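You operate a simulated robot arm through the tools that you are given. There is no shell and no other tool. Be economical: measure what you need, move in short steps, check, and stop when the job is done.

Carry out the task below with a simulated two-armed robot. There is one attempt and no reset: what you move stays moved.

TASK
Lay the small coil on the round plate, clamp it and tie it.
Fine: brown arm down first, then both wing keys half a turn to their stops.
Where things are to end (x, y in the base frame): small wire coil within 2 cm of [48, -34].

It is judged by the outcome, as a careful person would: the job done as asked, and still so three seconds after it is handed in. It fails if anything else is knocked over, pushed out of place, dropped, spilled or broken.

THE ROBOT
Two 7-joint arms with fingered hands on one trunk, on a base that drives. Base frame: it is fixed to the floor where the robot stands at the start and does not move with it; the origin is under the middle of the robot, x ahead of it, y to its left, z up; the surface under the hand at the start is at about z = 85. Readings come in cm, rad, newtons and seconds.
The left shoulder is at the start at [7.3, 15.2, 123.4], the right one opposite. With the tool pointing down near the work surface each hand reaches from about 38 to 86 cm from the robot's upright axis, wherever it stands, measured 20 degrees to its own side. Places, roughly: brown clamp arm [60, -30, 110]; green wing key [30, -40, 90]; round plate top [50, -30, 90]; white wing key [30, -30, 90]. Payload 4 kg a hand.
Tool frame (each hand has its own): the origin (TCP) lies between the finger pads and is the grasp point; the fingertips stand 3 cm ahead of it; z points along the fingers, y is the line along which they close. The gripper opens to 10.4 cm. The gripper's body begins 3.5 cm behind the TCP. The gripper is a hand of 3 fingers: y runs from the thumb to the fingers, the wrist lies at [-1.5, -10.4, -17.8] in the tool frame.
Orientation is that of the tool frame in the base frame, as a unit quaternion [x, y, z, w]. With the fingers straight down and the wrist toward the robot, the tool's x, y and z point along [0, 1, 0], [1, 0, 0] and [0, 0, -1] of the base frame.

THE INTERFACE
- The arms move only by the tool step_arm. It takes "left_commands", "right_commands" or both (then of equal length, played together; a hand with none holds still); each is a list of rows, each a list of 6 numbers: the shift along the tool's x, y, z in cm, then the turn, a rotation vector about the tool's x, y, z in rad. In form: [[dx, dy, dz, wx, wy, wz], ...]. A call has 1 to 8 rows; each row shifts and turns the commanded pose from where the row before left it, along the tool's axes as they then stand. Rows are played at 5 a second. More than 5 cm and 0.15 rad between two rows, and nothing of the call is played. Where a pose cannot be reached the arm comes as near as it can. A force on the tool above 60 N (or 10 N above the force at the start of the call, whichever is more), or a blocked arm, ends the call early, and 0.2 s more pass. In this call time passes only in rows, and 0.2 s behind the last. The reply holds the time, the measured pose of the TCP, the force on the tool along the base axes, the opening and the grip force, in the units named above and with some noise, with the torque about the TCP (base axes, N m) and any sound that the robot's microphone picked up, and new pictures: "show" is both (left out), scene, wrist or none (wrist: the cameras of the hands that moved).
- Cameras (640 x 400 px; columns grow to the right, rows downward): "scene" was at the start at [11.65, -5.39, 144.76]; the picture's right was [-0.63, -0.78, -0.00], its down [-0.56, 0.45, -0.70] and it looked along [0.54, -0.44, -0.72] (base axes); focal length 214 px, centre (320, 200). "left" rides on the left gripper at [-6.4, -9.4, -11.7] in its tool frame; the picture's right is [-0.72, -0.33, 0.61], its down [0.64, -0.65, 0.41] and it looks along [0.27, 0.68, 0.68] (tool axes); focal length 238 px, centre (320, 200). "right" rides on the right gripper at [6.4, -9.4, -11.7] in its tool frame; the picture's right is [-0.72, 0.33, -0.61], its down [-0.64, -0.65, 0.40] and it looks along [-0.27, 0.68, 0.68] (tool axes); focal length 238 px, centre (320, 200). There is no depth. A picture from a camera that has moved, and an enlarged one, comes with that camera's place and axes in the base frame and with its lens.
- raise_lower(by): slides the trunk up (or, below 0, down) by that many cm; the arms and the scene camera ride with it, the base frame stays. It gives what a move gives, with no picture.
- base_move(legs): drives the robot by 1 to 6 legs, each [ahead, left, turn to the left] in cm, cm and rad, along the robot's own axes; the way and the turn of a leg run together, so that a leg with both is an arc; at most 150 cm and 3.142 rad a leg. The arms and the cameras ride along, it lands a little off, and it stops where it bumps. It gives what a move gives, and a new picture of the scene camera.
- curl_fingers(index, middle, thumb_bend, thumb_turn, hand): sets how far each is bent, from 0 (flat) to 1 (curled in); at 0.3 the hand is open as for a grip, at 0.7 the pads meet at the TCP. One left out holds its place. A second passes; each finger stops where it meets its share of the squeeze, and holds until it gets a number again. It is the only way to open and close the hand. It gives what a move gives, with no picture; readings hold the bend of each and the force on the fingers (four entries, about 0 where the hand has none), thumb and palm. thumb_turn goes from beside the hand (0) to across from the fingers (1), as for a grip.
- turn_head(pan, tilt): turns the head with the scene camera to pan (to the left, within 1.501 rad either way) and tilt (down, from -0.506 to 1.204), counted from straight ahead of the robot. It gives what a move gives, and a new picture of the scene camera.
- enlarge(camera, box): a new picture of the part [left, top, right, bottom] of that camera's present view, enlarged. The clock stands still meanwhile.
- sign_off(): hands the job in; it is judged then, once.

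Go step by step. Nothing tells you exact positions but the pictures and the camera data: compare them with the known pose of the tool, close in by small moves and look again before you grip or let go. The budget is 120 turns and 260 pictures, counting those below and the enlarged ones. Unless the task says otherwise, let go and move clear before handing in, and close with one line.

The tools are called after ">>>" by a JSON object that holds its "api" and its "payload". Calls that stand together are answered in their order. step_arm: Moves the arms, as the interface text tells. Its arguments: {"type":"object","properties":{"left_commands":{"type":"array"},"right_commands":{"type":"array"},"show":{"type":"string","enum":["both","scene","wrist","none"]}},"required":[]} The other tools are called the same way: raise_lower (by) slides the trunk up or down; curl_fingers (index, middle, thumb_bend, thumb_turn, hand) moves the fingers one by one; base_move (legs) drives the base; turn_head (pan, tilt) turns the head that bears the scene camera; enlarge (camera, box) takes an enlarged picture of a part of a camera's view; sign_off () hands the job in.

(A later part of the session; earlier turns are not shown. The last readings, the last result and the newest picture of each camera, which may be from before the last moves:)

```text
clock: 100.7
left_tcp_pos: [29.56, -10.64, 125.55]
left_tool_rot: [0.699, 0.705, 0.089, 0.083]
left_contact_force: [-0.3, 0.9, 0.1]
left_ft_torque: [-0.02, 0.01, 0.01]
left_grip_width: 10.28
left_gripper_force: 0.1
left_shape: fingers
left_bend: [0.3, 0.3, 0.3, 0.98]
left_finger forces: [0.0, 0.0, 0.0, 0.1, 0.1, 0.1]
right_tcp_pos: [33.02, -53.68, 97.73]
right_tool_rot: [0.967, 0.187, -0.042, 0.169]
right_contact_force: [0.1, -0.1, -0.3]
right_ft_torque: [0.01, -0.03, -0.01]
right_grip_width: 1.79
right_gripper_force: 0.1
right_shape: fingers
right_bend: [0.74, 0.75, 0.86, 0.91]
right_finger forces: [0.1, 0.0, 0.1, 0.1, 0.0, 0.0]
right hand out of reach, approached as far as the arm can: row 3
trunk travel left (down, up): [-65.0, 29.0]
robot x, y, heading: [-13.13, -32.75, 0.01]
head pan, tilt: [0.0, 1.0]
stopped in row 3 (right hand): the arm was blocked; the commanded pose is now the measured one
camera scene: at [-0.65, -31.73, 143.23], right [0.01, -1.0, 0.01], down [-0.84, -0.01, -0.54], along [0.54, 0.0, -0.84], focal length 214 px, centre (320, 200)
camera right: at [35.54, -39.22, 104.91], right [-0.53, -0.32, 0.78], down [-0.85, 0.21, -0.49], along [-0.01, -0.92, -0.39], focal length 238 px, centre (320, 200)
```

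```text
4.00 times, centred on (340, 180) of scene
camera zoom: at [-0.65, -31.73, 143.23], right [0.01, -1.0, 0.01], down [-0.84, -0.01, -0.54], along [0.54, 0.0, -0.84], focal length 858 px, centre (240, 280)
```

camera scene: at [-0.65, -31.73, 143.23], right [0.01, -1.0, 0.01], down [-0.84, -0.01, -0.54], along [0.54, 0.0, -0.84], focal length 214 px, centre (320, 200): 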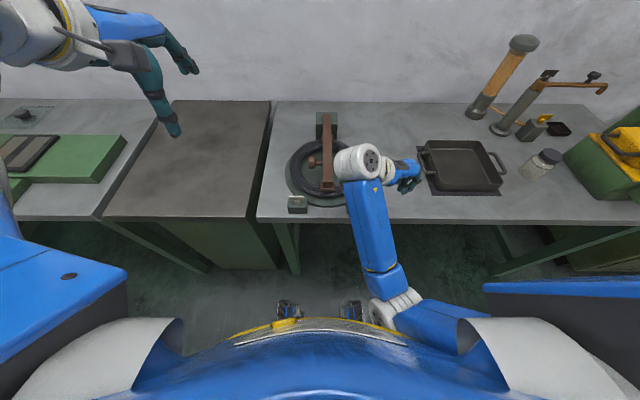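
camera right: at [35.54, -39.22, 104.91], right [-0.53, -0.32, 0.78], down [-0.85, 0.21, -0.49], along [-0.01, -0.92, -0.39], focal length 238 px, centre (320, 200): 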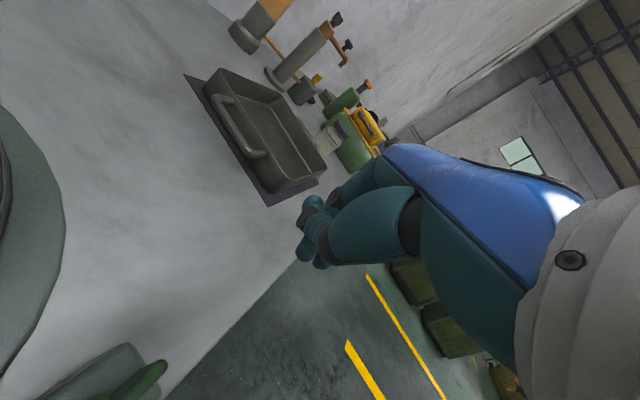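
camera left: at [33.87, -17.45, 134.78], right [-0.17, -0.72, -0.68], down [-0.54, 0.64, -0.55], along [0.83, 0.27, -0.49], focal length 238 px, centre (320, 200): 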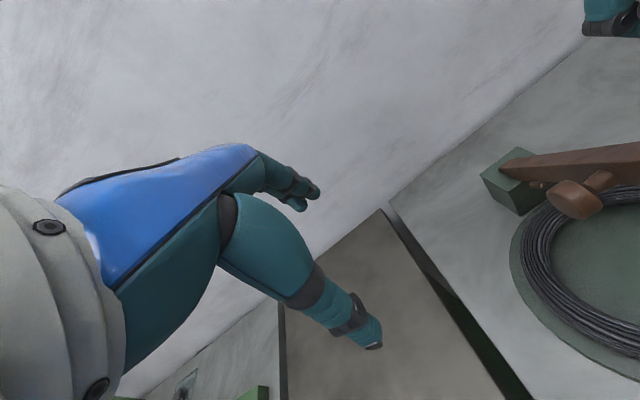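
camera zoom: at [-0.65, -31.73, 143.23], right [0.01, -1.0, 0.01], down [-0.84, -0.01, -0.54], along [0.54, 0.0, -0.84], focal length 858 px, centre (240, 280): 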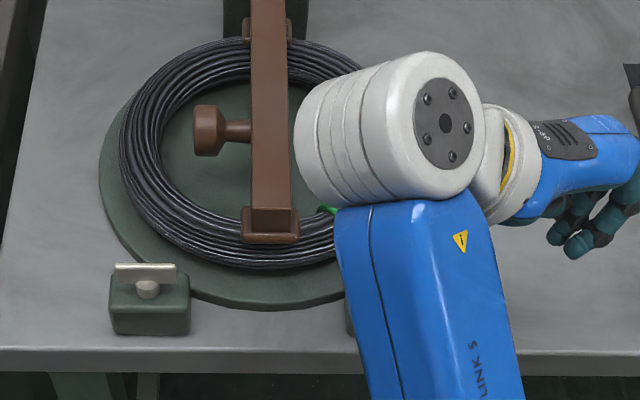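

The right elbow has folded close to the robot's body and got blocked; the clamp and coil are undisturbed. I'll turn the hand back and out to free the arm.

>>> {"api": "step_arm", "payload": {"right_commands": [[0, 1, -1, 0, 0, -0.15], [0, 1, -1, 0, 0, -0.15], [0, 1, -1, 0, 0, -0.15], [0, 1, -1, 0, 0, -0.15], [0, 0, -1, 0, 0, -0.15], [0, 0, -1, 0, 0, -0.15], [0, 0, -1, 0, 0, -0.15]], "show": "scene"}}

>>> {"api": "enlarge", "payload": {"camera": "scene", "box": [260, 130, 420, 230]}}

```text
clock: 102.1
left_tcp_pos: [29.35, -11.0, 125.91]
left_tool_rot: [0.699, 0.705, 0.089, 0.084]
left_contact_force: [-0.7, 0.4, -0.2]
left_ft_torque: [-0.01, -0.02, 0.0]
left_grip_width: 10.3
left_gripper_force: 0.1
left_shape: fingers
left_bend: [0.3, 0.3, 0.3, 0.98]
left_finger forces: [0.0, 0.0, 0.1, 0.1, 0.0, 0.0]
right_tcp_pos: [34.9, -59.25, 104.95]
right_tool_rot: [0.789, 0.568, -0.152, 0.181]
right_contact_force: [0.0, -0.3, 0.5]
right_ft_torque: [-0.03, -0.02, 0.01]
right_grip_width: 1.78
right_gripper_force: 0.0
right_shape: fingers
right_bend: [0.74, 0.75, 0.86, 0.91]
right_finger forces: [0.0, 0.0, 0.1, 0.0, 0.0, 0.1]
trunk travel left (down, up): [-65.0, 29.0]
robot x, y, heading: [-13.19, -32.82, 0.006]
head pan, tilt: [0.0, 1.0]
stopped in row 7 (right hand): the arm was blocked; the commanded pose is now the measured one
camera scene: at [-0.73, -32.38, 143.24], right [0.01, -1.0, 0.0], down [-0.84, -0.01, -0.54], along [0.54, 0.0, -0.84], focal length 214 px, centre (320, 200)
```

scene: 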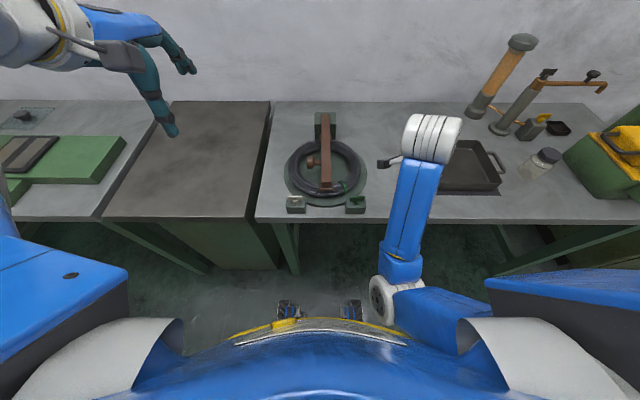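

```text
4.00 times, centred on (340, 180) of scene
camera zoom: at [-0.73, -32.38, 143.24], right [0.01, -1.0, 0.0], down [-0.84, -0.01, -0.54], along [0.54, 0.0, -0.84], focal length 858 px, centre (240, 280)
```

zoom: 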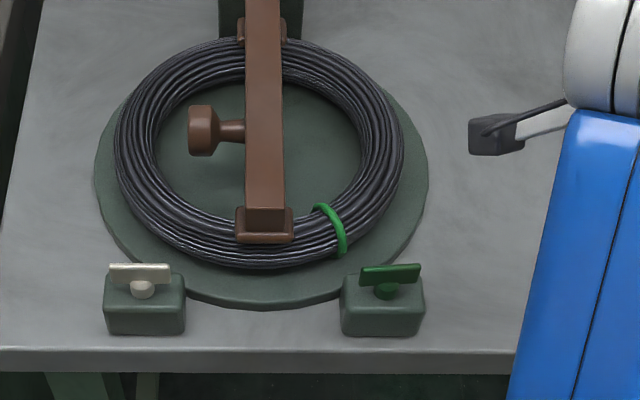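

A green tie now holds the coil at the green key, so that key turned. Its wing looks about 7° short of being fully aligned, which I'll check. First I'll free the right arm by drawing the hand forward and up.

>>> {"api": "step_arm", "payload": {"right_commands": [[-0.3, 2.1, -1.9, 0, 0, 0], [-0.3, 2.1, -1.9, 0, 0, 0], [-0.3, 2.1, -1.9, 0, 0, 0], [-0.3, 2.1, -1.9, 0, 0, 0], [-0.3, 2.1, -1.9, 0, 0, 0], [-0.3, 2.1, -1.9, 0, 0, 0]], "show": "scene"}}

>>> {"api": "enlarge", "payload": {"camera": "scene", "box": [280, 180, 380, 220]}}

```text
clock: 103.5
left_tcp_pos: [29.43, -11.3, 125.9]
left_tool_rot: [0.699, 0.704, 0.09, 0.083]
left_contact_force: [-0.2, -0.2, -0.7]
left_ft_torque: [0.0, 0.0, -0.01]
left_grip_width: 10.29
left_gripper_force: 0.0
left_shape: fingers
left_bend: [0.3, 0.3, 0.3, 0.98]
left_finger forces: [0.0, 0.1, 0.0, 0.0, 0.0, 0.0]
right_tcp_pos: [46.91, -59.62, 117.02]
right_tool_rot: [0.788, 0.569, -0.153, 0.18]
right_contact_force: [-0.7, 1.3, 0.3]
right_ft_torque: [0.0, 0.0, -0.03]
right_grip_width: 1.83
right_gripper_force: 0.3
right_shape: fingers
right_bend: [0.74, 0.75, 0.86, 0.91]
right_finger forces: [0.1, 0.0, 0.0, 0.0, 0.1, 0.0]
trunk travel left (down, up): [-65.0, 29.0]
robot x, y, heading: [-13.14, -32.62, 0.005]
head pan, tilt: [0.0, 1.0]
camera scene: at [-0.61, -32.72, 143.23], right [0.0, -1.0, 0.0], down [-0.84, 0.0, -0.54], along [0.54, 0.0, -0.84], focal length 214 px, centre (320, 200)
```

scene: 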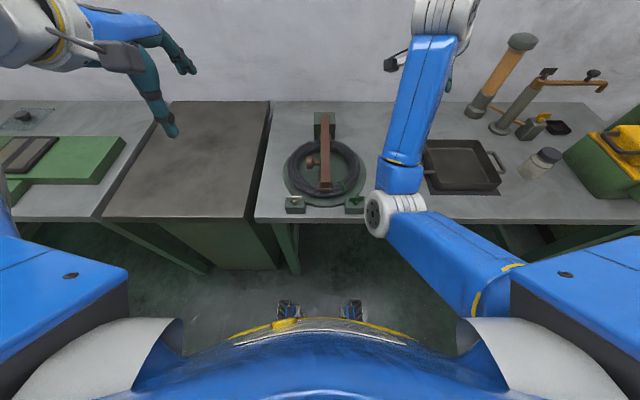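

```text
6.40 times, centred on (330, 200) of scene
camera zoom: at [-0.61, -32.72, 143.23], right [0.0, -1.0, 0.0], down [-0.84, 0.0, -0.54], along [0.54, 0.0, -0.84], focal length 1373 px, centre (256, 200)
```

zoom: 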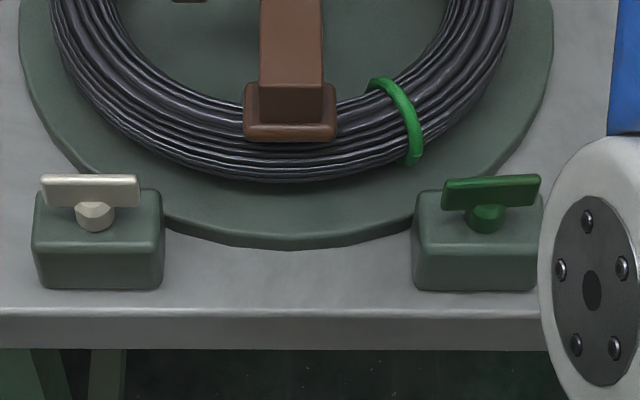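

The tie is on and the wing is only about 5° from aligned. I'll level the right hand back to the standard orientation and squeeze the wing square to make sure it is at its stop.

>>> {"api": "step_arm", "payload": {"right_commands": [[0, 0, 0, 0.0105, 0.1195, -0.079], [0, 0, 0, 0.0105, 0.1195, -0.079], [0, 0, 0, 0.0105, 0.1195, -0.079], [0, 0, 0, 0.0105, 0.1195, -0.079]], "show": "none"}}

>>> {"api": "curl_fingers", "payload": {"hand": "right", "index": 0.45, "middle": 0.45, "thumb_bend": 0.45, "thumb_turn": 0.98}}

>>> {"api": "step_arm", "payload": {"right_commands": [[0, -4.5, 0, 0, 0, 0], [0, -4.5, 0, 0, 0, 0], [0, -4.5, 0, 0, 0, 0], [4, 0, 0, 0, 0, 0], [4, 0, 0, 0, 0, 0], [4, 0, 0, 0, 0, 0], [4.4, 0, 0, 0, 0, 0]], "show": "both"}}

```text
clock: 104.5
left_tcp_pos: [29.41, -11.15, 125.91]
left_tool_rot: [0.699, 0.705, 0.09, 0.083]
left_contact_force: [0.8, -0.3, -0.3]
left_ft_torque: [0.01, 0.03, 0.0]
left_grip_width: 10.3
left_gripper_force: 0.0
left_shape: fingers
left_bend: [0.3, 0.3, 0.3, 0.98]
left_finger forces: [0.0, 0.0, 0.0, 0.0, 0.0, 0.1]
right_tcp_pos: [46.76, -59.54, 117.2]
right_tool_rot: [0.706, 0.708, 0.001, -0.001]
right_contact_force: [0.6, -0.2, 0.8]
right_ft_torque: [-0.01, 0.0, 0.03]
right_grip_width: 1.79
right_gripper_force: 0.1
right_shape: fingers
right_bend: [0.74, 0.75, 0.86, 0.91]
right_finger forces: [0.0, 0.0, 0.1, 0.0, 0.0, 0.0]
trunk travel left (down, up): [-65.0, 29.0]
robot x, y, heading: [-12.98, -32.8, 0.008]
head pan, tilt: [0.0, 1.0]
```

```text
clock: 105.5
left_tcp_pos: [29.37, -11.21, 125.81]
left_tool_rot: [0.699, 0.704, 0.091, 0.083]
left_contact_force: [0.1, 1.2, -0.2]
left_ft_torque: [0.0, -0.02, 0.0]
left_grip_width: 10.29
left_gripper_force: 0.0
left_shape: fingers
left_bend: [0.3, 0.3, 0.3, 0.98]
left_finger forces: [0.1, 0.0, 0.0, 0.0, 0.0, 0.0]
right_tcp_pos: [46.83, -59.58, 117.06]
right_tool_rot: [0.707, 0.707, -0.001, -0.001]
right_contact_force: [-0.7, -0.6, -0.7]
right_ft_torque: [-0.01, 0.02, 0.01]
right_grip_width: 6.43
right_gripper_force: 0.0
right_shape: fingers
right_bend: [0.45, 0.45, 0.45, 0.97]
right_finger forces: [0.0, 0.0, 0.0, 0.1, 0.0, 0.1]
trunk travel left (down, up): [-65.0, 29.0]
robot x, y, heading: [-12.54, -32.68, 0.004]
head pan, tilt: [0.0, 1.0]
```

```text
clock: 107.3
left_tcp_pos: [29.13, -11.27, 126.0]
left_tool_rot: [0.699, 0.705, 0.091, 0.084]
left_contact_force: [0.4, 0.9, 0.5]
left_ft_torque: [0.0, 0.0, -0.02]
left_grip_width: 10.3
left_gripper_force: 0.0
left_shape: fingers
left_bend: [0.3, 0.3, 0.3, 0.98]
left_finger forces: [0.0, 0.1, 0.1, 0.0, 0.0, 0.1]
right_tcp_pos: [43.5, -58.46, 121.66]
right_tool_rot: [0.734, 0.679, 0.008, 0.013]
right_contact_force: [-0.2, 0.0, 0.6]
right_ft_torque: [0.01, 0.02, -0.02]
right_grip_width: 6.49
right_gripper_force: 0.1
right_shape: fingers
right_bend: [0.45, 0.45, 0.45, 0.97]
right_finger forces: [0.0, 0.0, 0.0, 0.0, 0.0, 0.0]
right hand out of reach, approached as far as the arm can: row 2, 3, 4, 5, 6, 7
trunk travel left (down, up): [-65.0, 29.0]
robot x, y, heading: [-13.16, -33.12, 0.007]
head pan, tilt: [0.0, 1.0]
stopped in row 7 (right hand): the arm was blocked; the commanded pose is now the measured one
camera scene: at [-0.7, -32.66, 143.24], right [0.0, -1.0, 0.0], down [-0.84, 0.0, -0.54], along [0.54, 0.0, -0.84], focal length 214 px, centre (320, 200)
camera right: at [34.23, -51.15, 132.98], right [0.25, -0.74, 0.63], down [-0.69, -0.59, -0.42], along [0.68, -0.33, -0.65], focal length 238 px, centre (320, 200)
```

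scene: 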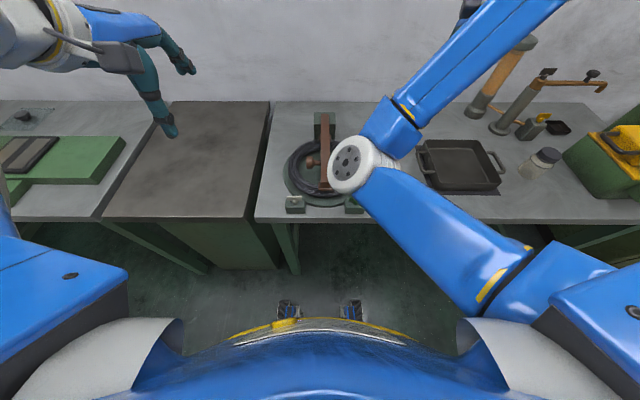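
right: 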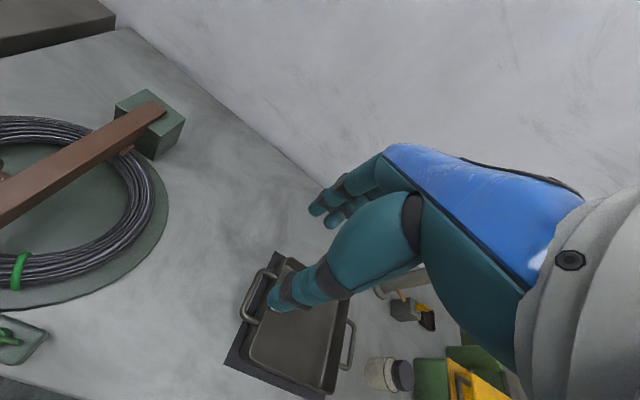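

The right elbow has swung inward over the plate, well above it. I'll rotate the hand the other way (counter-clockwise) to bring the elbow back out.

>>> {"api": "step_arm", "payload": {"right_commands": [[-1.5, 1, 0, 0, 0, -0.15], [-1.5, 1, 0, 0, 0, -0.15], [-1.5, 1, 0, 0, 0, -0.15], [-1, 1, 0, 0, 0, -0.15], [0, 0, 0, 0, 0, -0.15], [0, 0, 0, 0, 0, -0.15], [0, 0, 0, 0, 0, -0.15], [0, 0, 0, 0, 0, -0.15]], "show": "scene"}}

```text
clock: 109.1
left_tcp_pos: [29.23, -11.32, 125.94]
left_tool_rot: [0.698, 0.705, 0.092, 0.083]
left_contact_force: [0.8, 0.5, 0.1]
left_ft_torque: [0.0, -0.01, 0.0]
left_grip_width: 10.32
left_gripper_force: 0.1
left_shape: fingers
left_bend: [0.3, 0.3, 0.3, 0.98]
left_finger forces: [0.0, 0.0, 0.0, 0.1, 0.0, 0.0]
right_tcp_pos: [48.21, -62.94, 121.75]
right_tool_rot: [0.219, 0.976, 0.002, 0.016]
right_contact_force: [-0.3, 0.1, 0.4]
right_ft_torque: [0.01, -0.07, -0.01]
right_grip_width: 6.47
right_gripper_force: 0.1
right_shape: fingers
right_bend: [0.45, 0.45, 0.45, 0.97]
right_finger forces: [0.0, 0.0, 0.0, 0.0, 0.1, 0.0]
trunk travel left (down, up): [-65.0, 29.0]
robot x, y, heading: [-12.52, -33.27, 0.009]
head pan, tilt: [0.0, 1.0]
camera scene: at [-0.64, -32.82, 143.24], right [0.0, -1.0, 0.0], down [-0.84, 0.0, -0.54], along [0.54, 0.0, -0.84], focal length 214 px, centre (320, 200)
```

scene: 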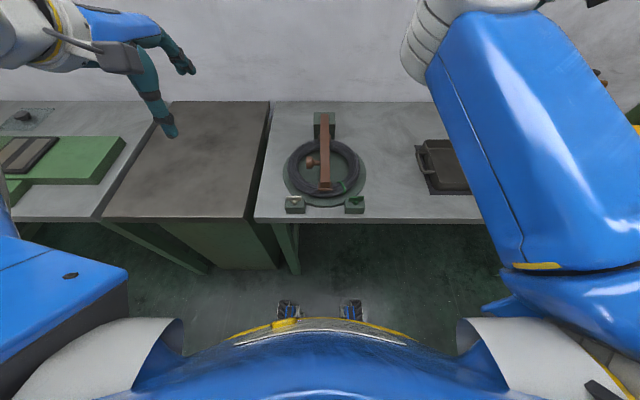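

The right arm is out of the way. For the white key at about [33.1, -25.4, 92] I'll use the left hand: level it, open it partly and go above the key.

>>> {"api": "curl_fingers", "payload": {"hand": "left", "index": 0.45, "middle": 0.45, "thumb_bend": 0.45}}

>>> {"api": "step_arm", "payload": {"left_commands": [[0, 0, 0, 0.12, 0, 0], [0, 0, 0, 0.12, 0, 0], [-4.5, 1.3, 0, 0, 0, 0], [-4.5, 1.3, 0, 0, 0, 0], [-4.5, 1.3, 0, 0, 0, 0], [-0.5, 0, 4.5, 0, 0, 0], [0, 0, 4.5, 0, 0, 0], [0, 0, 4.5, 0, 0, 0]], "show": "none"}}

>>> {"api": "step_arm", "payload": {"left_commands": [[0, 0, 4.5, 0, 0, 0], [0, 0, 4, 0, 0, 0]], "show": "both"}}

```text
clock: 110.1
left_tcp_pos: [29.1, -11.26, 125.89]
left_tool_rot: [0.698, 0.705, 0.091, 0.083]
left_contact_force: [0.2, 0.9, -0.7]
left_ft_torque: [0.0, 0.04, 0.04]
left_grip_width: 6.59
left_gripper_force: 0.0
left_shape: fingers
left_bend: [0.45, 0.45, 0.45, 0.98]
left_finger forces: [0.0, 0.1, 0.1, 0.1, 0.0, 0.0]
right_tcp_pos: [48.11, -62.94, 121.7]
right_tool_rot: [0.221, 0.975, -0.001, 0.015]
right_contact_force: [-0.6, 0.0, 0.6]
right_ft_torque: [-0.03, -0.02, 0.0]
right_grip_width: 6.5
right_gripper_force: 0.0
right_shape: fingers
right_bend: [0.45, 0.45, 0.45, 0.97]
right_finger forces: [0.1, 0.0, 0.1, 0.0, 0.0, 0.1]
trunk travel left (down, up): [-65.0, 29.0]
robot x, y, heading: [-13.32, -33.3, 0.008]
head pan, tilt: [0.0, 1.0]
```

```text
clock: 111.9
left_tcp_pos: [33.33, -25.12, 112.32]
left_tool_rot: [0.705, 0.71, 0.006, -0.002]
left_contact_force: [-0.6, 0.0, -0.2]
left_ft_torque: [0.01, -0.02, -0.01]
left_grip_width: 6.59
left_gripper_force: 0.0
left_shape: fingers
left_bend: [0.45, 0.45, 0.45, 0.98]
left_finger forces: [0.1, 0.0, 0.0, 0.0, 0.0, 0.1]
right_tcp_pos: [48.31, -62.91, 121.74]
right_tool_rot: [0.221, 0.975, -0.001, 0.015]
right_contact_force: [1.0, -0.5, 0.0]
right_ft_torque: [0.01, 0.0, -0.01]
right_grip_width: 6.5
right_gripper_force: 0.1
right_shape: fingers
right_bend: [0.45, 0.45, 0.45, 0.97]
right_finger forces: [0.1, 0.1, 0.0, 0.1, 0.1, 0.1]
trunk travel left (down, up): [-65.0, 29.0]
robot x, y, heading: [-12.82, -32.89, 0.009]
head pan, tilt: [0.0, 1.0]
```

```text
clock: 112.5
left_tcp_pos: [33.53, -25.16, 103.89]
left_tool_rot: [0.704, 0.71, 0.005, 0.0]
left_contact_force: [-0.5, -0.5, 0.1]
left_ft_torque: [-0.02, -0.01, 0.02]
left_grip_width: 6.56
left_gripper_force: 0.1
left_shape: fingers
left_bend: [0.45, 0.45, 0.45, 0.98]
left_finger forces: [0.1, 0.0, 0.1, 0.0, 0.0, 0.1]
right_tcp_pos: [48.24, -62.97, 121.71]
right_tool_rot: [0.22, 0.975, 0.0, 0.015]
right_contact_force: [-0.2, 1.0, -0.1]
right_ft_torque: [0.0, 0.02, -0.03]
right_grip_width: 6.47
right_gripper_force: 0.1
right_shape: fingers
right_bend: [0.45, 0.45, 0.45, 0.97]
right_finger forces: [0.1, 0.0, 0.0, 0.1, 0.0, 0.0]
trunk travel left (down, up): [-65.0, 29.0]
robot x, y, heading: [-13.05, -33.34, 0.012]
head pan, tilt: [0.0, 1.0]
camera scene: at [-0.57, -32.7, 143.24], right [0.0, -1.0, 0.0], down [-0.84, 0.0, -0.54], along [0.54, 0.0, -0.84], focal length 214 px, centre (320, 200)
camera left: at [23.96, -31.65, 115.58], right [-0.31, -0.72, -0.62], down [-0.66, 0.64, -0.4], along [0.69, 0.28, -0.67], focal length 238 px, centre (320, 200)
```

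scene: 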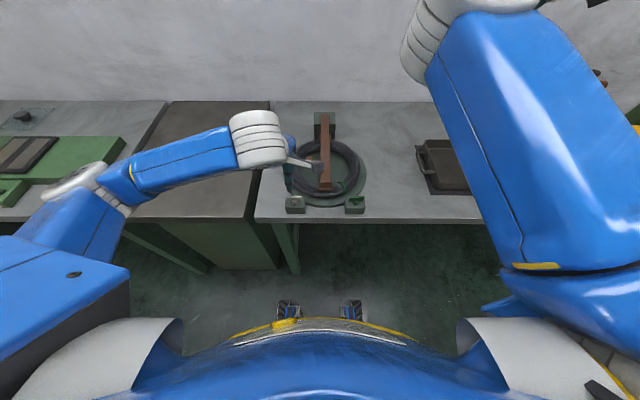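
left: 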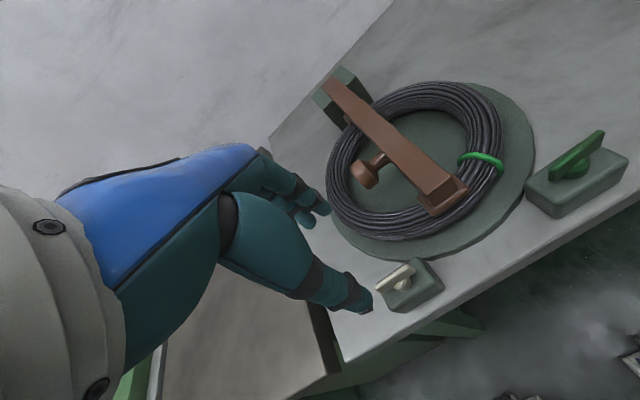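

>>> {"api": "step_arm", "payload": {"left_commands": [[-0.35, -0.3, 3, 0, 0, 0], [0, 0, 3, 0, 0, 0], [0, 0, 2.5, 0, 0, 0], [0, 0, 1.5, 0, 0, 0], [0, 0, 0.9, 0, 0, 0]], "show": "none"}}

>>> {"api": "enlarge", "payload": {"camera": "left", "box": [240, 170, 420, 320]}}

```text
clock: 113.7
left_tcp_pos: [33.12, -25.36, 92.95]
left_tool_rot: [0.704, 0.71, 0.006, -0.001]
left_contact_force: [-0.1, 0.1, -0.3]
left_ft_torque: [-0.02, 0.01, 0.03]
left_grip_width: 6.56
left_gripper_force: 0.0
left_shape: fingers
left_bend: [0.45, 0.45, 0.45, 0.98]
left_finger forces: [0.0, 0.1, 0.1, 0.1, 0.0, 0.0]
right_tcp_pos: [48.21, -63.12, 121.77]
right_tool_rot: [0.221, 0.975, 0.001, 0.014]
right_contact_force: [-0.4, -0.1, 1.0]
right_ft_torque: [0.01, -0.01, -0.02]
right_grip_width: 6.48
right_gripper_force: 0.0
right_shape: fingers
right_bend: [0.45, 0.45, 0.45, 0.97]
right_finger forces: [0.0, 0.0, 0.0, 0.0, 0.1, 0.0]
trunk travel left (down, up): [-65.0, 29.0]
robot x, y, heading: [-13.04, -32.89, 0.008]
head pan, tilt: [0.0, 1.0]
```

```text
2.67 times, centred on (330, 245) of left
camera zoom: at [23.7, -31.98, 104.63], right [-0.31, -0.72, -0.62], down [-0.66, 0.64, -0.4], along [0.69, 0.28, -0.67], focal length 636 px, centre (293, 80)
```

zoom: 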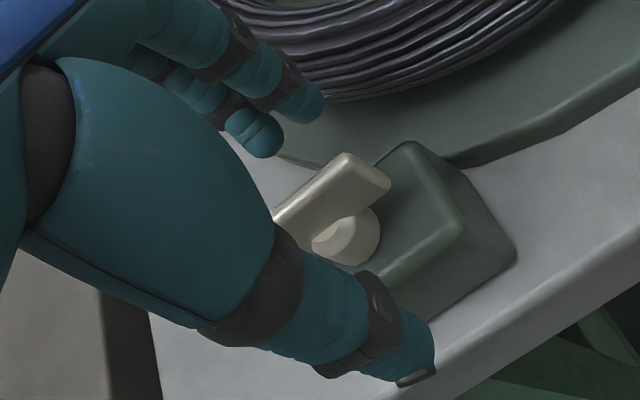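

The white wing is between thumb and fingers. I'll close and try a clockwise turn.

>>> {"api": "curl_fingers", "payload": {"hand": "left", "index": 1.0, "middle": 1.0, "thumb_bend": 1.0}}

>>> {"api": "step_arm", "payload": {"left_commands": [[0, 0, 0, 0, 0, 0.1], [0, 0, 0, 0, 0, 0.1], [0, 0, 0, 0, 0, 0.1], [0, 0, 0, 0, 0, 0.1], [0, 0, 0, 0, 0, 0.1]], "show": "none"}}

>>> {"api": "enlarge", "payload": {"camera": "left", "box": [240, 170, 420, 320]}}

```text
clock: 114.7
left_tcp_pos: [33.2, -25.47, 92.71]
left_tool_rot: [0.704, 0.71, 0.006, -0.002]
left_contact_force: [0.9, 0.3, -10.9]
left_ft_torque: [0.13, -0.18, -0.15]
left_grip_width: 0.0
left_gripper_force: 19.9
left_shape: fingers
left_bend: [0.74, 0.73, 0.7, 0.96]
left_finger forces: [11.1, 10.9, 0.0, 0.1, 19.4, 0.0]
right_tcp_pos: [48.36, -63.04, 121.56]
right_tool_rot: [0.221, 0.975, 0.0, 0.014]
right_contact_force: [0.5, 0.4, 0.0]
right_ft_torque: [-0.01, -0.04, -0.03]
right_grip_width: 6.5
right_gripper_force: 0.1
right_shape: fingers
right_bend: [0.45, 0.45, 0.45, 0.97]
right_finger forces: [0.0, 0.1, 0.1, 0.0, 0.1, 0.0]
trunk travel left (down, up): [-65.0, 29.0]
robot x, y, heading: [-12.98, -32.9, 0.006]
head pan, tilt: [0.0, 1.0]
```

```text
clock: 115.9
left_tcp_pos: [33.25, -25.24, 93.0]
left_tool_rot: [0.858, 0.514, 0.005, -0.003]
left_contact_force: [3.5, 1.1, -12.0]
left_ft_torque: [0.09, -0.13, 0.01]
left_grip_width: 0.0
left_gripper_force: 18.6
left_shape: fingers
left_bend: [0.73, 0.74, 0.72, 0.94]
left_finger forces: [16.1, 4.1, 0.0, 0.0, 16.7, 0.0]
right_tcp_pos: [48.29, -63.04, 121.54]
right_tool_rot: [0.22, 0.975, -0.001, 0.014]
right_contact_force: [-0.1, 0.2, 0.2]
right_ft_torque: [0.02, 0.03, -0.02]
right_grip_width: 6.5
right_gripper_force: 0.1
right_shape: fingers
right_bend: [0.45, 0.45, 0.45, 0.97]
right_finger forces: [0.0, 0.0, 0.0, 0.0, 0.1, 0.0]
trunk travel left (down, up): [-65.0, 29.0]
robot x, y, heading: [-13.14, -32.8, 0.003]
head pan, tilt: [0.0, 1.0]
```

```text
2.67 times, centred on (330, 245) of left
camera zoom: at [21.91, -26.59, 104.66], right [-0.62, -0.47, -0.62], down [-0.27, 0.88, -0.4], along [0.73, -0.08, -0.67], focal length 636 px, centre (293, 80)
```

zoom: 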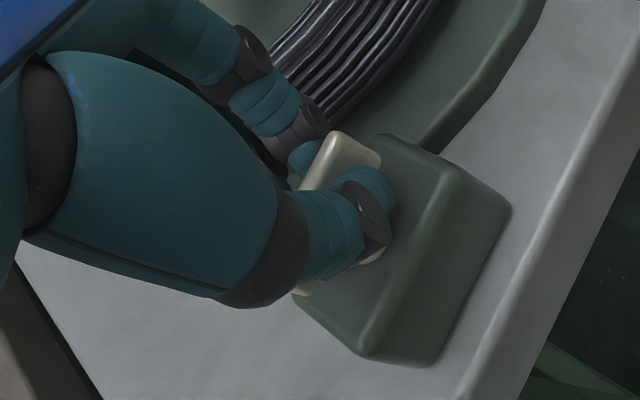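

Clockwise the white wing didn't follow, so it goes counter-clockwise, mirroring the green one. I'll turn back, re-grip and turn counter-clockwise.

>>> {"api": "curl_fingers", "payload": {"hand": "left", "index": 0.55, "middle": 0.55, "thumb_bend": 0.55}}

>>> {"api": "step_arm", "payload": {"left_commands": [[0, 0, 0, 0, 0, -0.125], [0, 0, 0, 0, 0, -0.125], [0, 0, 0, 0, 0, -0.125], [0, 0, 0, 0, 0, -0.125]], "show": "none"}}

>>> {"api": "curl_fingers", "payload": {"hand": "left", "index": 1.0, "middle": 1.0, "thumb_bend": 1.0}}

>>> {"api": "step_arm", "payload": {"left_commands": [[0, 0, 0, 0, 0, -0.1], [0, 0, 0, 0, 0, -0.1], [0, 0, 0, 0, 0, -0.1], [0, 0, 0, 0, 0, -0.1], [0, 0, 0, 0, 0, -0.1], [0, 0, 0, 0, 0, -0.1]], "show": "none"}}

>>> {"api": "enlarge", "payload": {"camera": "left", "box": [240, 170, 420, 320]}}

```text
clock: 116.9
left_tcp_pos: [33.06, -25.49, 93.05]
left_tool_rot: [0.858, 0.514, 0.006, -0.002]
left_contact_force: [-0.2, 0.1, -0.1]
left_ft_torque: [0.0, 0.0, 0.01]
left_grip_width: 3.84
left_gripper_force: 0.0
left_shape: fingers
left_bend: [0.55, 0.55, 0.55, 0.97]
left_finger forces: [0.0, 0.0, 0.0, 0.0, 0.0, 0.1]
right_tcp_pos: [48.15, -63.04, 121.77]
right_tool_rot: [0.221, 0.975, 0.0, 0.016]
right_contact_force: [-0.4, 0.2, -0.4]
right_ft_torque: [0.02, 0.01, -0.01]
right_grip_width: 6.46
right_gripper_force: 0.1
right_shape: fingers
right_bend: [0.45, 0.45, 0.45, 0.97]
right_finger forces: [0.0, 0.1, 0.0, 0.0, 0.0, 0.1]
trunk travel left (down, up): [-65.0, 29.0]
robot x, y, heading: [-12.94, -33.07, 0.007]
head pan, tilt: [0.0, 1.0]
```

```text
clock: 117.9
left_tcp_pos: [33.07, -25.37, 93.08]
left_tool_rot: [0.703, 0.711, 0.007, -0.001]
left_contact_force: [-0.5, -0.2, 0.3]
left_ft_torque: [0.05, 0.0, -0.01]
left_grip_width: 3.85
left_gripper_force: 0.0
left_shape: fingers
left_bend: [0.55, 0.55, 0.55, 0.97]
left_finger forces: [0.0, 0.0, 0.0, 0.0, 0.0, 0.0]
right_tcp_pos: [48.2, -63.18, 121.63]
right_tool_rot: [0.221, 0.975, 0.0, 0.014]
right_contact_force: [-0.1, 0.6, 0.2]
right_ft_torque: [-0.02, -0.01, -0.01]
right_grip_width: 6.5
right_gripper_force: 0.1
right_shape: fingers
right_bend: [0.45, 0.45, 0.45, 0.97]
right_finger forces: [0.1, 0.0, 0.0, 0.0, 0.1, 0.0]
trunk travel left (down, up): [-65.0, 29.0]
robot x, y, heading: [-13.23, -33.53, 0.01]
head pan, tilt: [0.0, 1.0]
```

```text
clock: 118.9
left_tcp_pos: [33.14, -25.19, 92.78]
left_tool_rot: [0.704, 0.71, 0.005, -0.002]
left_contact_force: [1.3, 0.6, -9.6]
left_ft_torque: [0.1, -0.21, -0.17]
left_grip_width: 0.02
left_gripper_force: 20.5
left_shape: fingers
left_bend: [0.74, 0.73, 0.7, 0.96]
left_finger forces: [11.1, 11.1, 0.0, 0.1, 19.5, 0.1]
right_tcp_pos: [48.35, -63.04, 121.56]
right_tool_rot: [0.22, 0.975, -0.001, 0.014]
right_contact_force: [0.6, 0.8, 0.3]
right_ft_torque: [-0.01, 0.02, 0.02]
right_grip_width: 6.49
right_gripper_force: 0.0
right_shape: fingers
right_bend: [0.45, 0.45, 0.45, 0.97]
right_finger forces: [0.0, 0.1, 0.0, 0.1, 0.0, 0.1]
trunk travel left (down, up): [-65.0, 29.0]
robot x, y, heading: [-13.21, -33.09, 0.007]
head pan, tilt: [0.0, 1.0]
```

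```text
clock: 120.3
left_tcp_pos: [33.22, -25.6, 92.88]
left_tool_rot: [0.462, 0.887, 0.007, 0.0]
left_contact_force: [2.7, -2.4, -7.4]
left_ft_torque: [-0.03, -0.21, -0.4]
left_grip_width: 0.26
left_gripper_force: 25.3
left_shape: fingers
left_bend: [0.74, 0.73, 0.67, 1.0]
left_finger forces: [11.8, 14.9, 0.0, 0.1, 23.5, 0.0]
right_tcp_pos: [48.19, -63.36, 121.49]
right_tool_rot: [0.221, 0.975, 0.002, 0.014]
right_contact_force: [-0.6, -1.1, 0.0]
right_ft_torque: [-0.01, -0.02, 0.02]
right_grip_width: 6.5
right_gripper_force: 0.0
right_shape: fingers
right_bend: [0.45, 0.45, 0.45, 0.97]
right_finger forces: [0.0, 0.1, 0.0, 0.1, 0.0, 0.0]
trunk travel left (down, up): [-65.0, 29.0]
robot x, y, heading: [-13.06, -32.35, 0.003]
head pan, tilt: [0.0, 1.0]
```

```text
2.67 times, centred on (330, 245) of left
camera zoom: at [29.14, -36.31, 104.59], right [0.15, -0.77, -0.62], down [-0.9, 0.16, -0.41], along [0.41, 0.62, -0.67], focal length 636 px, centre (293, 80)
```

zoom: 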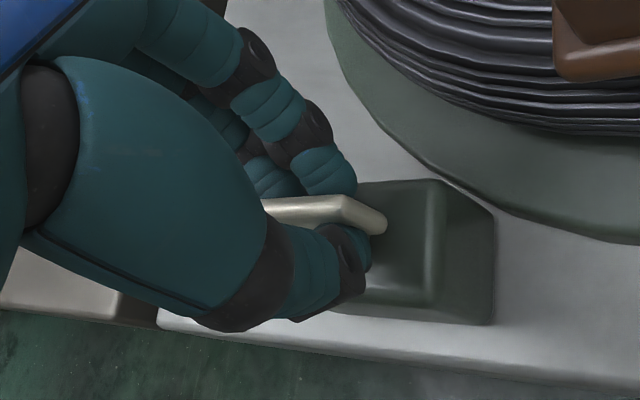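

The counter-clockwise torque rose with no motion, while on re-checking the geometry the wing had in fact followed the clockwise turn. So clockwise is right for this key too; I'll go back and turn it clockwise as far as the left wrist goes.

>>> {"api": "step_arm", "payload": {"left_commands": [[0, 0, 0, 0, 0, 0.15], [0, 0, 0, 0, 0, 0.15], [0, 0, 0, 0, 0, 0.15], [0, 0, 0, 0, 0, 0.15], [0, 0, 0, 0, 0, 0.12], [0, 0, 0, 0, 0, 0.12], [0, 0, 0, 0, 0, 0.12], [0, 0, 0, 0, 0, 0.12]], "show": "none"}}

>>> {"api": "enlarge", "payload": {"camera": "left", "box": [240, 170, 420, 320]}}

>>> {"api": "step_arm", "payload": {"left_commands": [[0, 0, 0, 0, 0, 0.12], [0, 0, 0, 0, 0, 0.12], [0, 0, 0, 0, 0, 0.12], [0, 0, 0, 0, 0, 0.12], [0, 0, 0, 0, 0, 0.12]], "show": "none"}}

>>> {"api": "enlarge", "payload": {"camera": "left", "box": [240, 170, 420, 320]}}

```text
clock: 122.1
left_tcp_pos: [33.46, -25.4, 92.92]
left_tool_rot: [0.853, 0.522, 0.007, -0.002]
left_contact_force: [7.0, 3.9, -3.8]
left_ft_torque: [0.07, -0.16, -0.02]
left_grip_width: 0.01
left_gripper_force: 19.5
left_shape: fingers
left_bend: [0.74, 0.74, 0.72, 0.94]
left_finger forces: [16.7, 6.3, 0.0, 0.0, 16.8, 0.0]
right_tcp_pos: [48.35, -63.0, 121.74]
right_tool_rot: [0.221, 0.975, -0.001, 0.014]
right_contact_force: [0.2, -0.4, 0.7]
right_ft_torque: [-0.05, -0.01, 0.01]
right_grip_width: 6.48
right_gripper_force: 0.1
right_shape: fingers
right_bend: [0.45, 0.45, 0.45, 0.97]
right_finger forces: [0.0, 0.1, 0.0, 0.0, 0.0, 0.0]
trunk travel left (down, up): [-65.0, 29.0]
robot x, y, heading: [-13.15, -33.01, 0.007]
head pan, tilt: [0.0, 1.0]
```

```text
2.67 times, centred on (330, 245) of left
camera zoom: at [21.97, -26.85, 104.6], right [-0.61, -0.49, -0.62], down [-0.29, 0.87, -0.4], along [0.74, -0.07, -0.67], focal length 636 px, centre (293, 80)
```

zoom: 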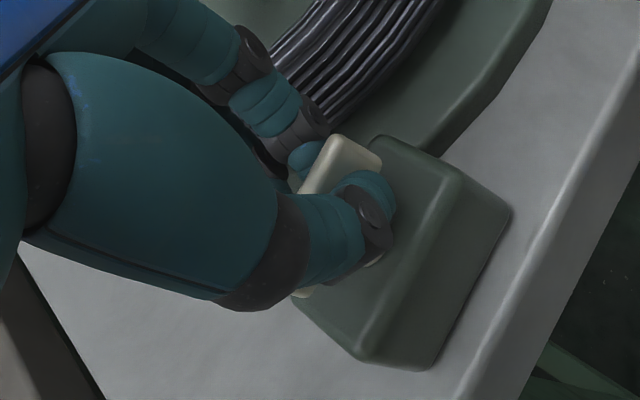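

```text
clock: 123.3
left_tcp_pos: [33.18, -25.48, 92.88]
left_tool_rot: [0.969, 0.246, 0.005, -0.004]
left_contact_force: [4.3, -3.8, -3.9]
left_ft_torque: [-0.09, -0.08, 0.05]
left_grip_width: 0.01
left_gripper_force: 19.4
left_shape: fingers
left_bend: [0.74, 0.74, 0.72, 0.94]
left_finger forces: [19.1, 3.4, 0.0, 0.0, 17.2, 0.0]
right_tcp_pos: [48.4, -63.22, 121.49]
right_tool_rot: [0.221, 0.975, 0.001, 0.014]
right_contact_force: [0.7, -1.1, -0.2]
right_ft_torque: [-0.01, 0.0, -0.01]
right_grip_width: 6.48
right_gripper_force: 0.1
right_shape: fingers
right_bend: [0.45, 0.45, 0.45, 0.97]
right_finger forces: [0.0, 0.0, 0.0, 0.0, 0.0, 0.0]
trunk travel left (down, up): [-65.0, 29.0]
robot x, y, heading: [-13.27, -33.12, 0.011]
head pan, tilt: [0.0, 1.0]
```

```text
2.67 times, centred on (330, 245) of left
camera zoom: at [23.06, -20.35, 104.7], right [-0.78, -0.05, -0.62], down [0.25, 0.88, -0.39], along [0.57, -0.47, -0.68], focal length 636 px, centre (293, 80)
```

zoom: 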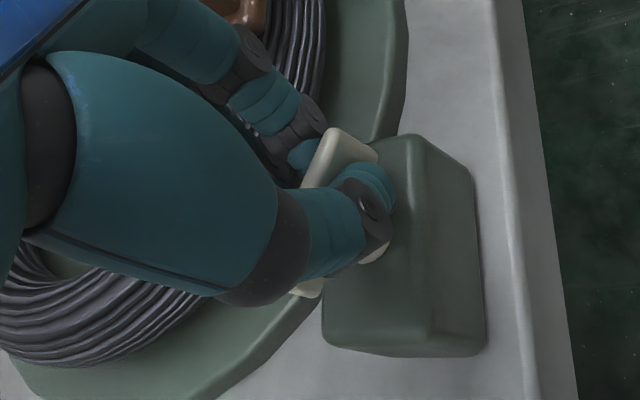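

The wing is turning with the hand. I'll continue clockwise.

>>> {"api": "step_arm", "payload": {"left_commands": [[0, 0, 0, 0, 0, 0.12], [0, 0, 0, 0, 0, 0.12], [0, 0, 0, 0, 0, 0.12], [0, 0, 0, 0, 0, 0.12], [0, 0, 0, 0, 0, 0.1]], "show": "scene"}}

>>> {"api": "enlarge", "payload": {"camera": "left", "box": [240, 170, 420, 320]}}

```text
clock: 124.5
left_tcp_pos: [33.14, -25.65, 92.98]
left_tool_rot: [0.999, -0.042, 0.003, -0.005]
left_contact_force: [-1.3, -6.4, -5.7]
left_ft_torque: [-0.17, -0.07, 0.01]
left_grip_width: 0.03
left_gripper_force: 19.3
left_shape: fingers
left_bend: [0.74, 0.75, 0.73, 0.93]
left_finger forces: [18.8, 2.3, 0.0, 0.0, 17.2, 0.0]
right_tcp_pos: [48.31, -63.24, 121.58]
right_tool_rot: [0.221, 0.975, 0.0, 0.014]
right_contact_force: [-0.3, -0.5, -1.0]
right_ft_torque: [0.01, 0.0, 0.01]
right_grip_width: 6.48
right_gripper_force: 0.0
right_shape: fingers
right_bend: [0.45, 0.45, 0.45, 0.97]
right_finger forces: [0.0, 0.0, 0.0, 0.0, 0.1, 0.0]
trunk travel left (down, up): [-65.0, 29.0]
robot x, y, heading: [-13.0, -33.09, 0.007]
head pan, tilt: [0.0, 1.0]
camera scene: at [-0.52, -33.08, 143.22], right [0.0, -1.0, 0.0], down [-0.84, 0.0, -0.54], along [0.54, 0.0, -0.84], focal length 214 px, centre (320, 200)
```

scene: 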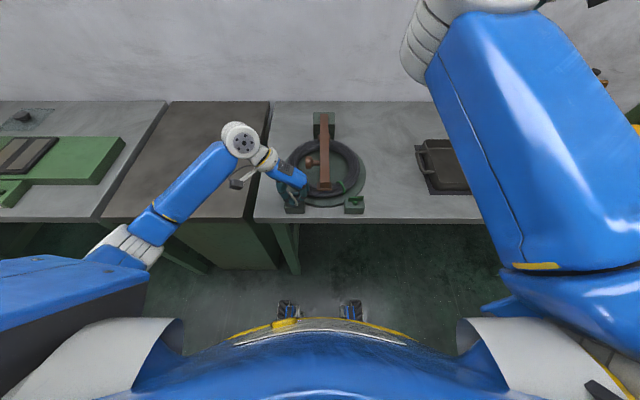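

```text
2.67 times, centred on (330, 245) of left
camera zoom: at [27.5, -15.78, 104.83], right [-0.69, 0.39, -0.61], down [0.7, 0.6, -0.39], along [0.21, -0.7, -0.69], focal length 636 px, centre (293, 80)
```

zoom: 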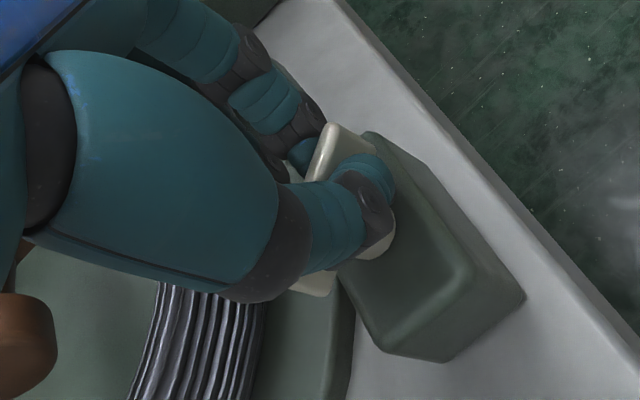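

About 90° done. I'll keep going carefully.

>>> {"api": "step_arm", "payload": {"left_commands": [[0, 0, 0, 0, 0, 0.1], [0, 0, 0, 0, 0, 0.1], [0, 0, 0, 0, 0, 0.1], [0, 0, 0, 0, 0, 0.1], [0, 0, 0, 0, 0, 0.1]], "show": "scene"}}

>>> {"api": "enlarge", "payload": {"camera": "left", "box": [240, 170, 420, 320]}}

```text
clock: 125.7
left_tcp_pos: [33.19, -25.53, 92.98]
left_tool_rot: [0.958, -0.287, 0.001, -0.006]
left_contact_force: [-7.1, -7.1, -5.1]
left_ft_torque: [-0.3, 0.06, 0.08]
left_grip_width: 0.08
left_gripper_force: 20.0
left_shape: fingers
left_bend: [0.73, 0.75, 0.74, 0.93]
left_finger forces: [19.8, 1.9, 0.1, 0.0, 17.6, 0.0]
right_tcp_pos: [48.06, -63.33, 121.71]
right_tool_rot: [0.221, 0.975, 0.001, 0.014]
right_contact_force: [-0.2, 0.8, -0.7]
right_ft_torque: [0.0, -0.02, -0.02]
right_grip_width: 6.5
right_gripper_force: 0.1
right_shape: fingers
right_bend: [0.45, 0.45, 0.45, 0.97]
right_finger forces: [0.0, 0.0, 0.0, 0.0, 0.0, 0.1]
trunk travel left (down, up): [-65.0, 29.0]
robot x, y, heading: [-13.2, -32.69, 0.006]
head pan, tilt: [0.0, 1.0]
camera scene: at [-0.68, -33.15, 143.24], right [0.0, -1.0, 0.0], down [-0.84, 0.0, -0.54], along [0.54, 0.0, -0.84], focal length 214 px, centre (320, 200)
```

scene: 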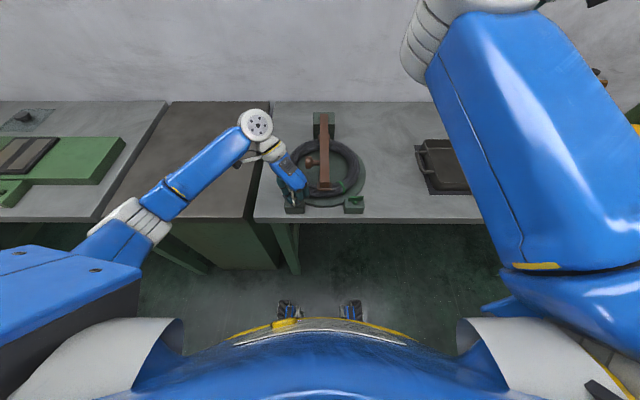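

```text
2.67 times, centred on (330, 245) of left
camera zoom: at [32.89, -14.33, 104.93], right [-0.42, 0.68, -0.61], down [0.9, 0.2, -0.4], along [-0.15, -0.71, -0.69], focal length 636 px, centre (293, 80)
```

zoom: 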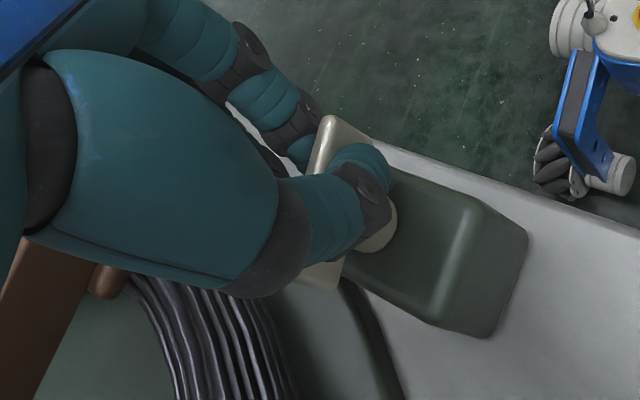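

More than 120° done. I'll continue with small steps, watching the clearance to the clamp knob.

>>> {"api": "step_arm", "payload": {"left_commands": [[0, 0.25, 0, 0, 0, 0.1], [0, 0, 0, 0, 0, 0.1], [0, 0, 0, 0, 0, 0.1], [0, 0, 0, 0, 0, 0.1]], "show": "scene"}}

>>> {"api": "enlarge", "payload": {"camera": "left", "box": [140, 120, 460, 400]}}

>>> {"api": "enlarge", "payload": {"camera": "scene", "box": [230, 110, 390, 230]}}

```text
clock: 126.7
left_tcp_pos: [32.9, -25.67, 92.85]
left_tool_rot: [0.882, -0.471, 0.001, -0.006]
left_contact_force: [-7.3, -3.9, -3.9]
left_ft_torque: [-0.24, 0.13, 0.06]
left_grip_width: 0.08
left_gripper_force: 20.2
left_shape: fingers
left_bend: [0.73, 0.75, 0.74, 0.92]
left_finger forces: [20.1, 1.6, 0.0, 0.1, 18.0, 0.1]
right_tcp_pos: [48.12, -63.26, 121.78]
right_tool_rot: [0.221, 0.975, 0.001, 0.015]
right_contact_force: [0.4, -0.2, 0.7]
right_ft_torque: [-0.02, 0.0, -0.02]
right_grip_width: 6.48
right_gripper_force: 0.0
right_shape: fingers
right_bend: [0.45, 0.45, 0.45, 0.97]
right_finger forces: [0.0, 0.2, 0.0, 0.0, 0.0, 0.0]
trunk travel left (down, up): [-65.0, 29.0]
robot x, y, heading: [-13.17, -32.76, 0.002]
head pan, tilt: [0.0, 1.0]
camera scene: at [-0.71, -33.01, 143.24], right [0.0, -1.0, 0.0], down [-0.84, 0.0, -0.54], along [0.54, 0.0, -0.84], focal length 214 px, centre (320, 200)
```

scene: 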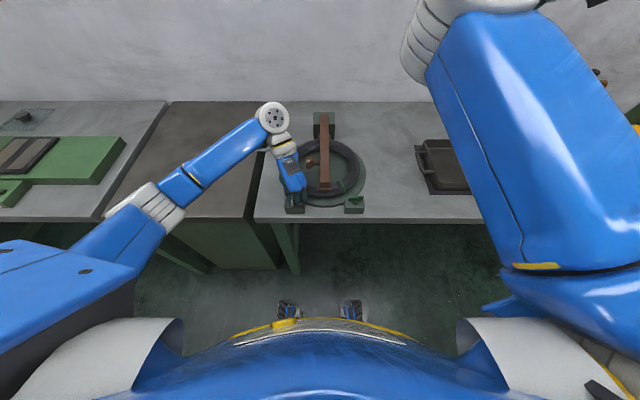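

```text
1.43 times, centred on (300, 260) of left
camera zoom: at [37.14, -15.25, 104.92], right [-0.12, 0.79, -0.61], down [0.9, -0.17, -0.4], along [-0.42, -0.59, -0.69], focal length 340 px, centre (349, 114)
```

zoom: 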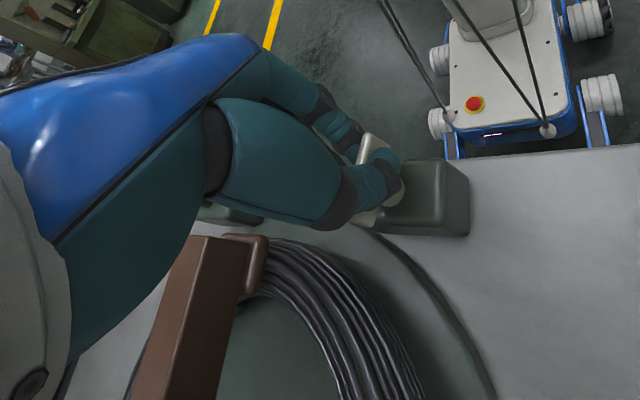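

```text
3.33 times, centred on (310, 170) of scene
camera zoom: at [-0.71, -33.01, 143.24], right [0.0, -1.0, 0.0], down [-0.84, 0.0, -0.54], along [0.54, 0.0, -0.84], focal length 715 px, centre (353, 300)
```

zoom: 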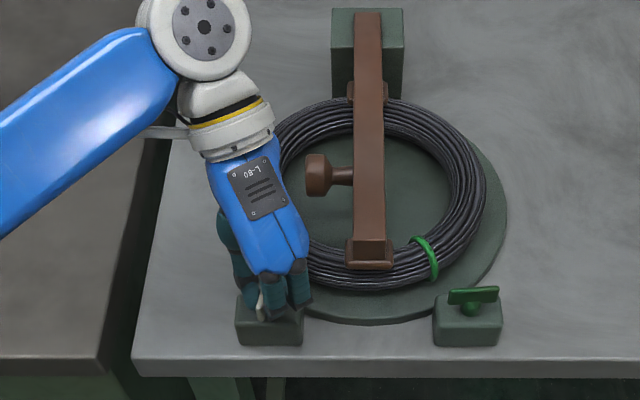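

About 146° done with good clearance. I'll finish the turn to the stop.

>>> {"api": "step_arm", "payload": {"left_commands": [[0, 0.2, 0, 0, 0, 0.1], [0, 0, 0, 0, 0, 0.1], [0, 0, 0, 0, 0, 0.1], [0, 0, 0, 0, 0, 0.1], [0, 0, 0, 0, 0, 0.1]], "show": "none"}}

>>> {"api": "enlarge", "payload": {"camera": "scene", "box": [230, 110, 390, 230]}}

```text
clock: 127.9
left_tcp_pos: [32.79, -25.65, 93.04]
left_tool_rot: [0.738, -0.675, -0.002, -0.007]
left_contact_force: [-10.4, 0.7, -5.9]
left_ft_torque: [-0.15, 0.23, 0.07]
left_grip_width: 0.06
left_gripper_force: 19.4
left_shape: fingers
left_bend: [0.73, 0.75, 0.74, 0.92]
left_finger forces: [20.4, 1.2, 0.1, 0.0, 16.9, 0.1]
right_tcp_pos: [48.06, -63.03, 121.62]
right_tool_rot: [0.221, 0.975, 0.001, 0.015]
right_contact_force: [-0.9, 0.7, -0.2]
right_ft_torque: [-0.03, 0.01, -0.01]
right_grip_width: 6.47
right_gripper_force: 0.0
right_shape: fingers
right_bend: [0.45, 0.45, 0.45, 0.97]
right_finger forces: [0.0, 0.1, 0.0, 0.0, 0.1, 0.1]
trunk travel left (down, up): [-65.0, 29.0]
robot x, y, heading: [-13.11, -32.78, 0.003]
head pan, tilt: [0.0, 1.0]
```

```text
3.33 times, centred on (310, 170) of scene
camera zoom: at [-0.76, -32.85, 143.24], right [0.0, -1.0, 0.0], down [-0.84, 0.0, -0.54], along [0.54, 0.0, -0.84], focal length 715 px, centre (353, 300)
```

zoom: 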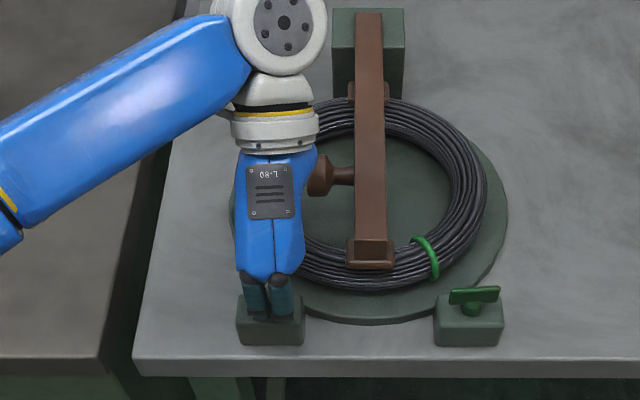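

>>> {"api": "step_arm", "payload": {"left_commands": [[0, 0.15, 0, 0, 0, 0.08], [0, 0, 0, 0, 0, 0.08], [0, 0, 0, 0, 0, 0.08]], "show": "none"}}

>>> {"api": "enlarge", "payload": {"camera": "scene", "box": [230, 110, 390, 230]}}

```text
clock: 128.7
left_tcp_pos: [32.61, -25.59, 93.01]
left_tool_rot: [-0.652, 0.758, 0.001, 0.007]
left_contact_force: [-8.9, 4.5, -6.5]
left_ft_torque: [-0.06, 0.26, 0.13]
left_grip_width: 0.08
left_gripper_force: 19.1
left_shape: fingers
left_bend: [0.73, 0.75, 0.74, 0.92]
left_finger forces: [20.2, 1.1, 0.1, 0.0, 17.1, 0.1]
right_tcp_pos: [48.08, -62.93, 121.67]
right_tool_rot: [0.221, 0.975, 0.001, 0.014]
right_contact_force: [0.2, -0.5, 0.9]
right_ft_torque: [0.01, -0.01, -0.05]
right_grip_width: 6.48
right_gripper_force: 0.0
right_shape: fingers
right_bend: [0.45, 0.45, 0.45, 0.97]
right_finger forces: [0.0, 0.1, 0.1, 0.1, 0.0, 0.0]
trunk travel left (down, up): [-65.0, 29.0]
robot x, y, heading: [-13.1, -33.14, 0.006]
head pan, tilt: [0.0, 1.0]
```

```text
3.33 times, centred on (310, 170) of scene
camera zoom: at [-0.74, -32.74, 143.24], right [0.0, -1.0, 0.0], down [-0.84, 0.0, -0.54], along [0.54, 0.0, -0.84], focal length 715 px, centre (353, 300)
```

zoom: 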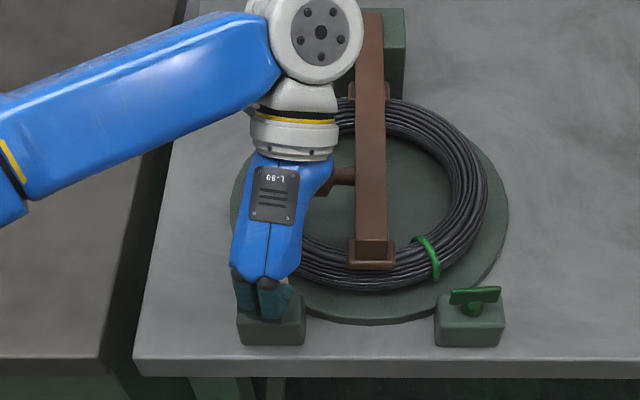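

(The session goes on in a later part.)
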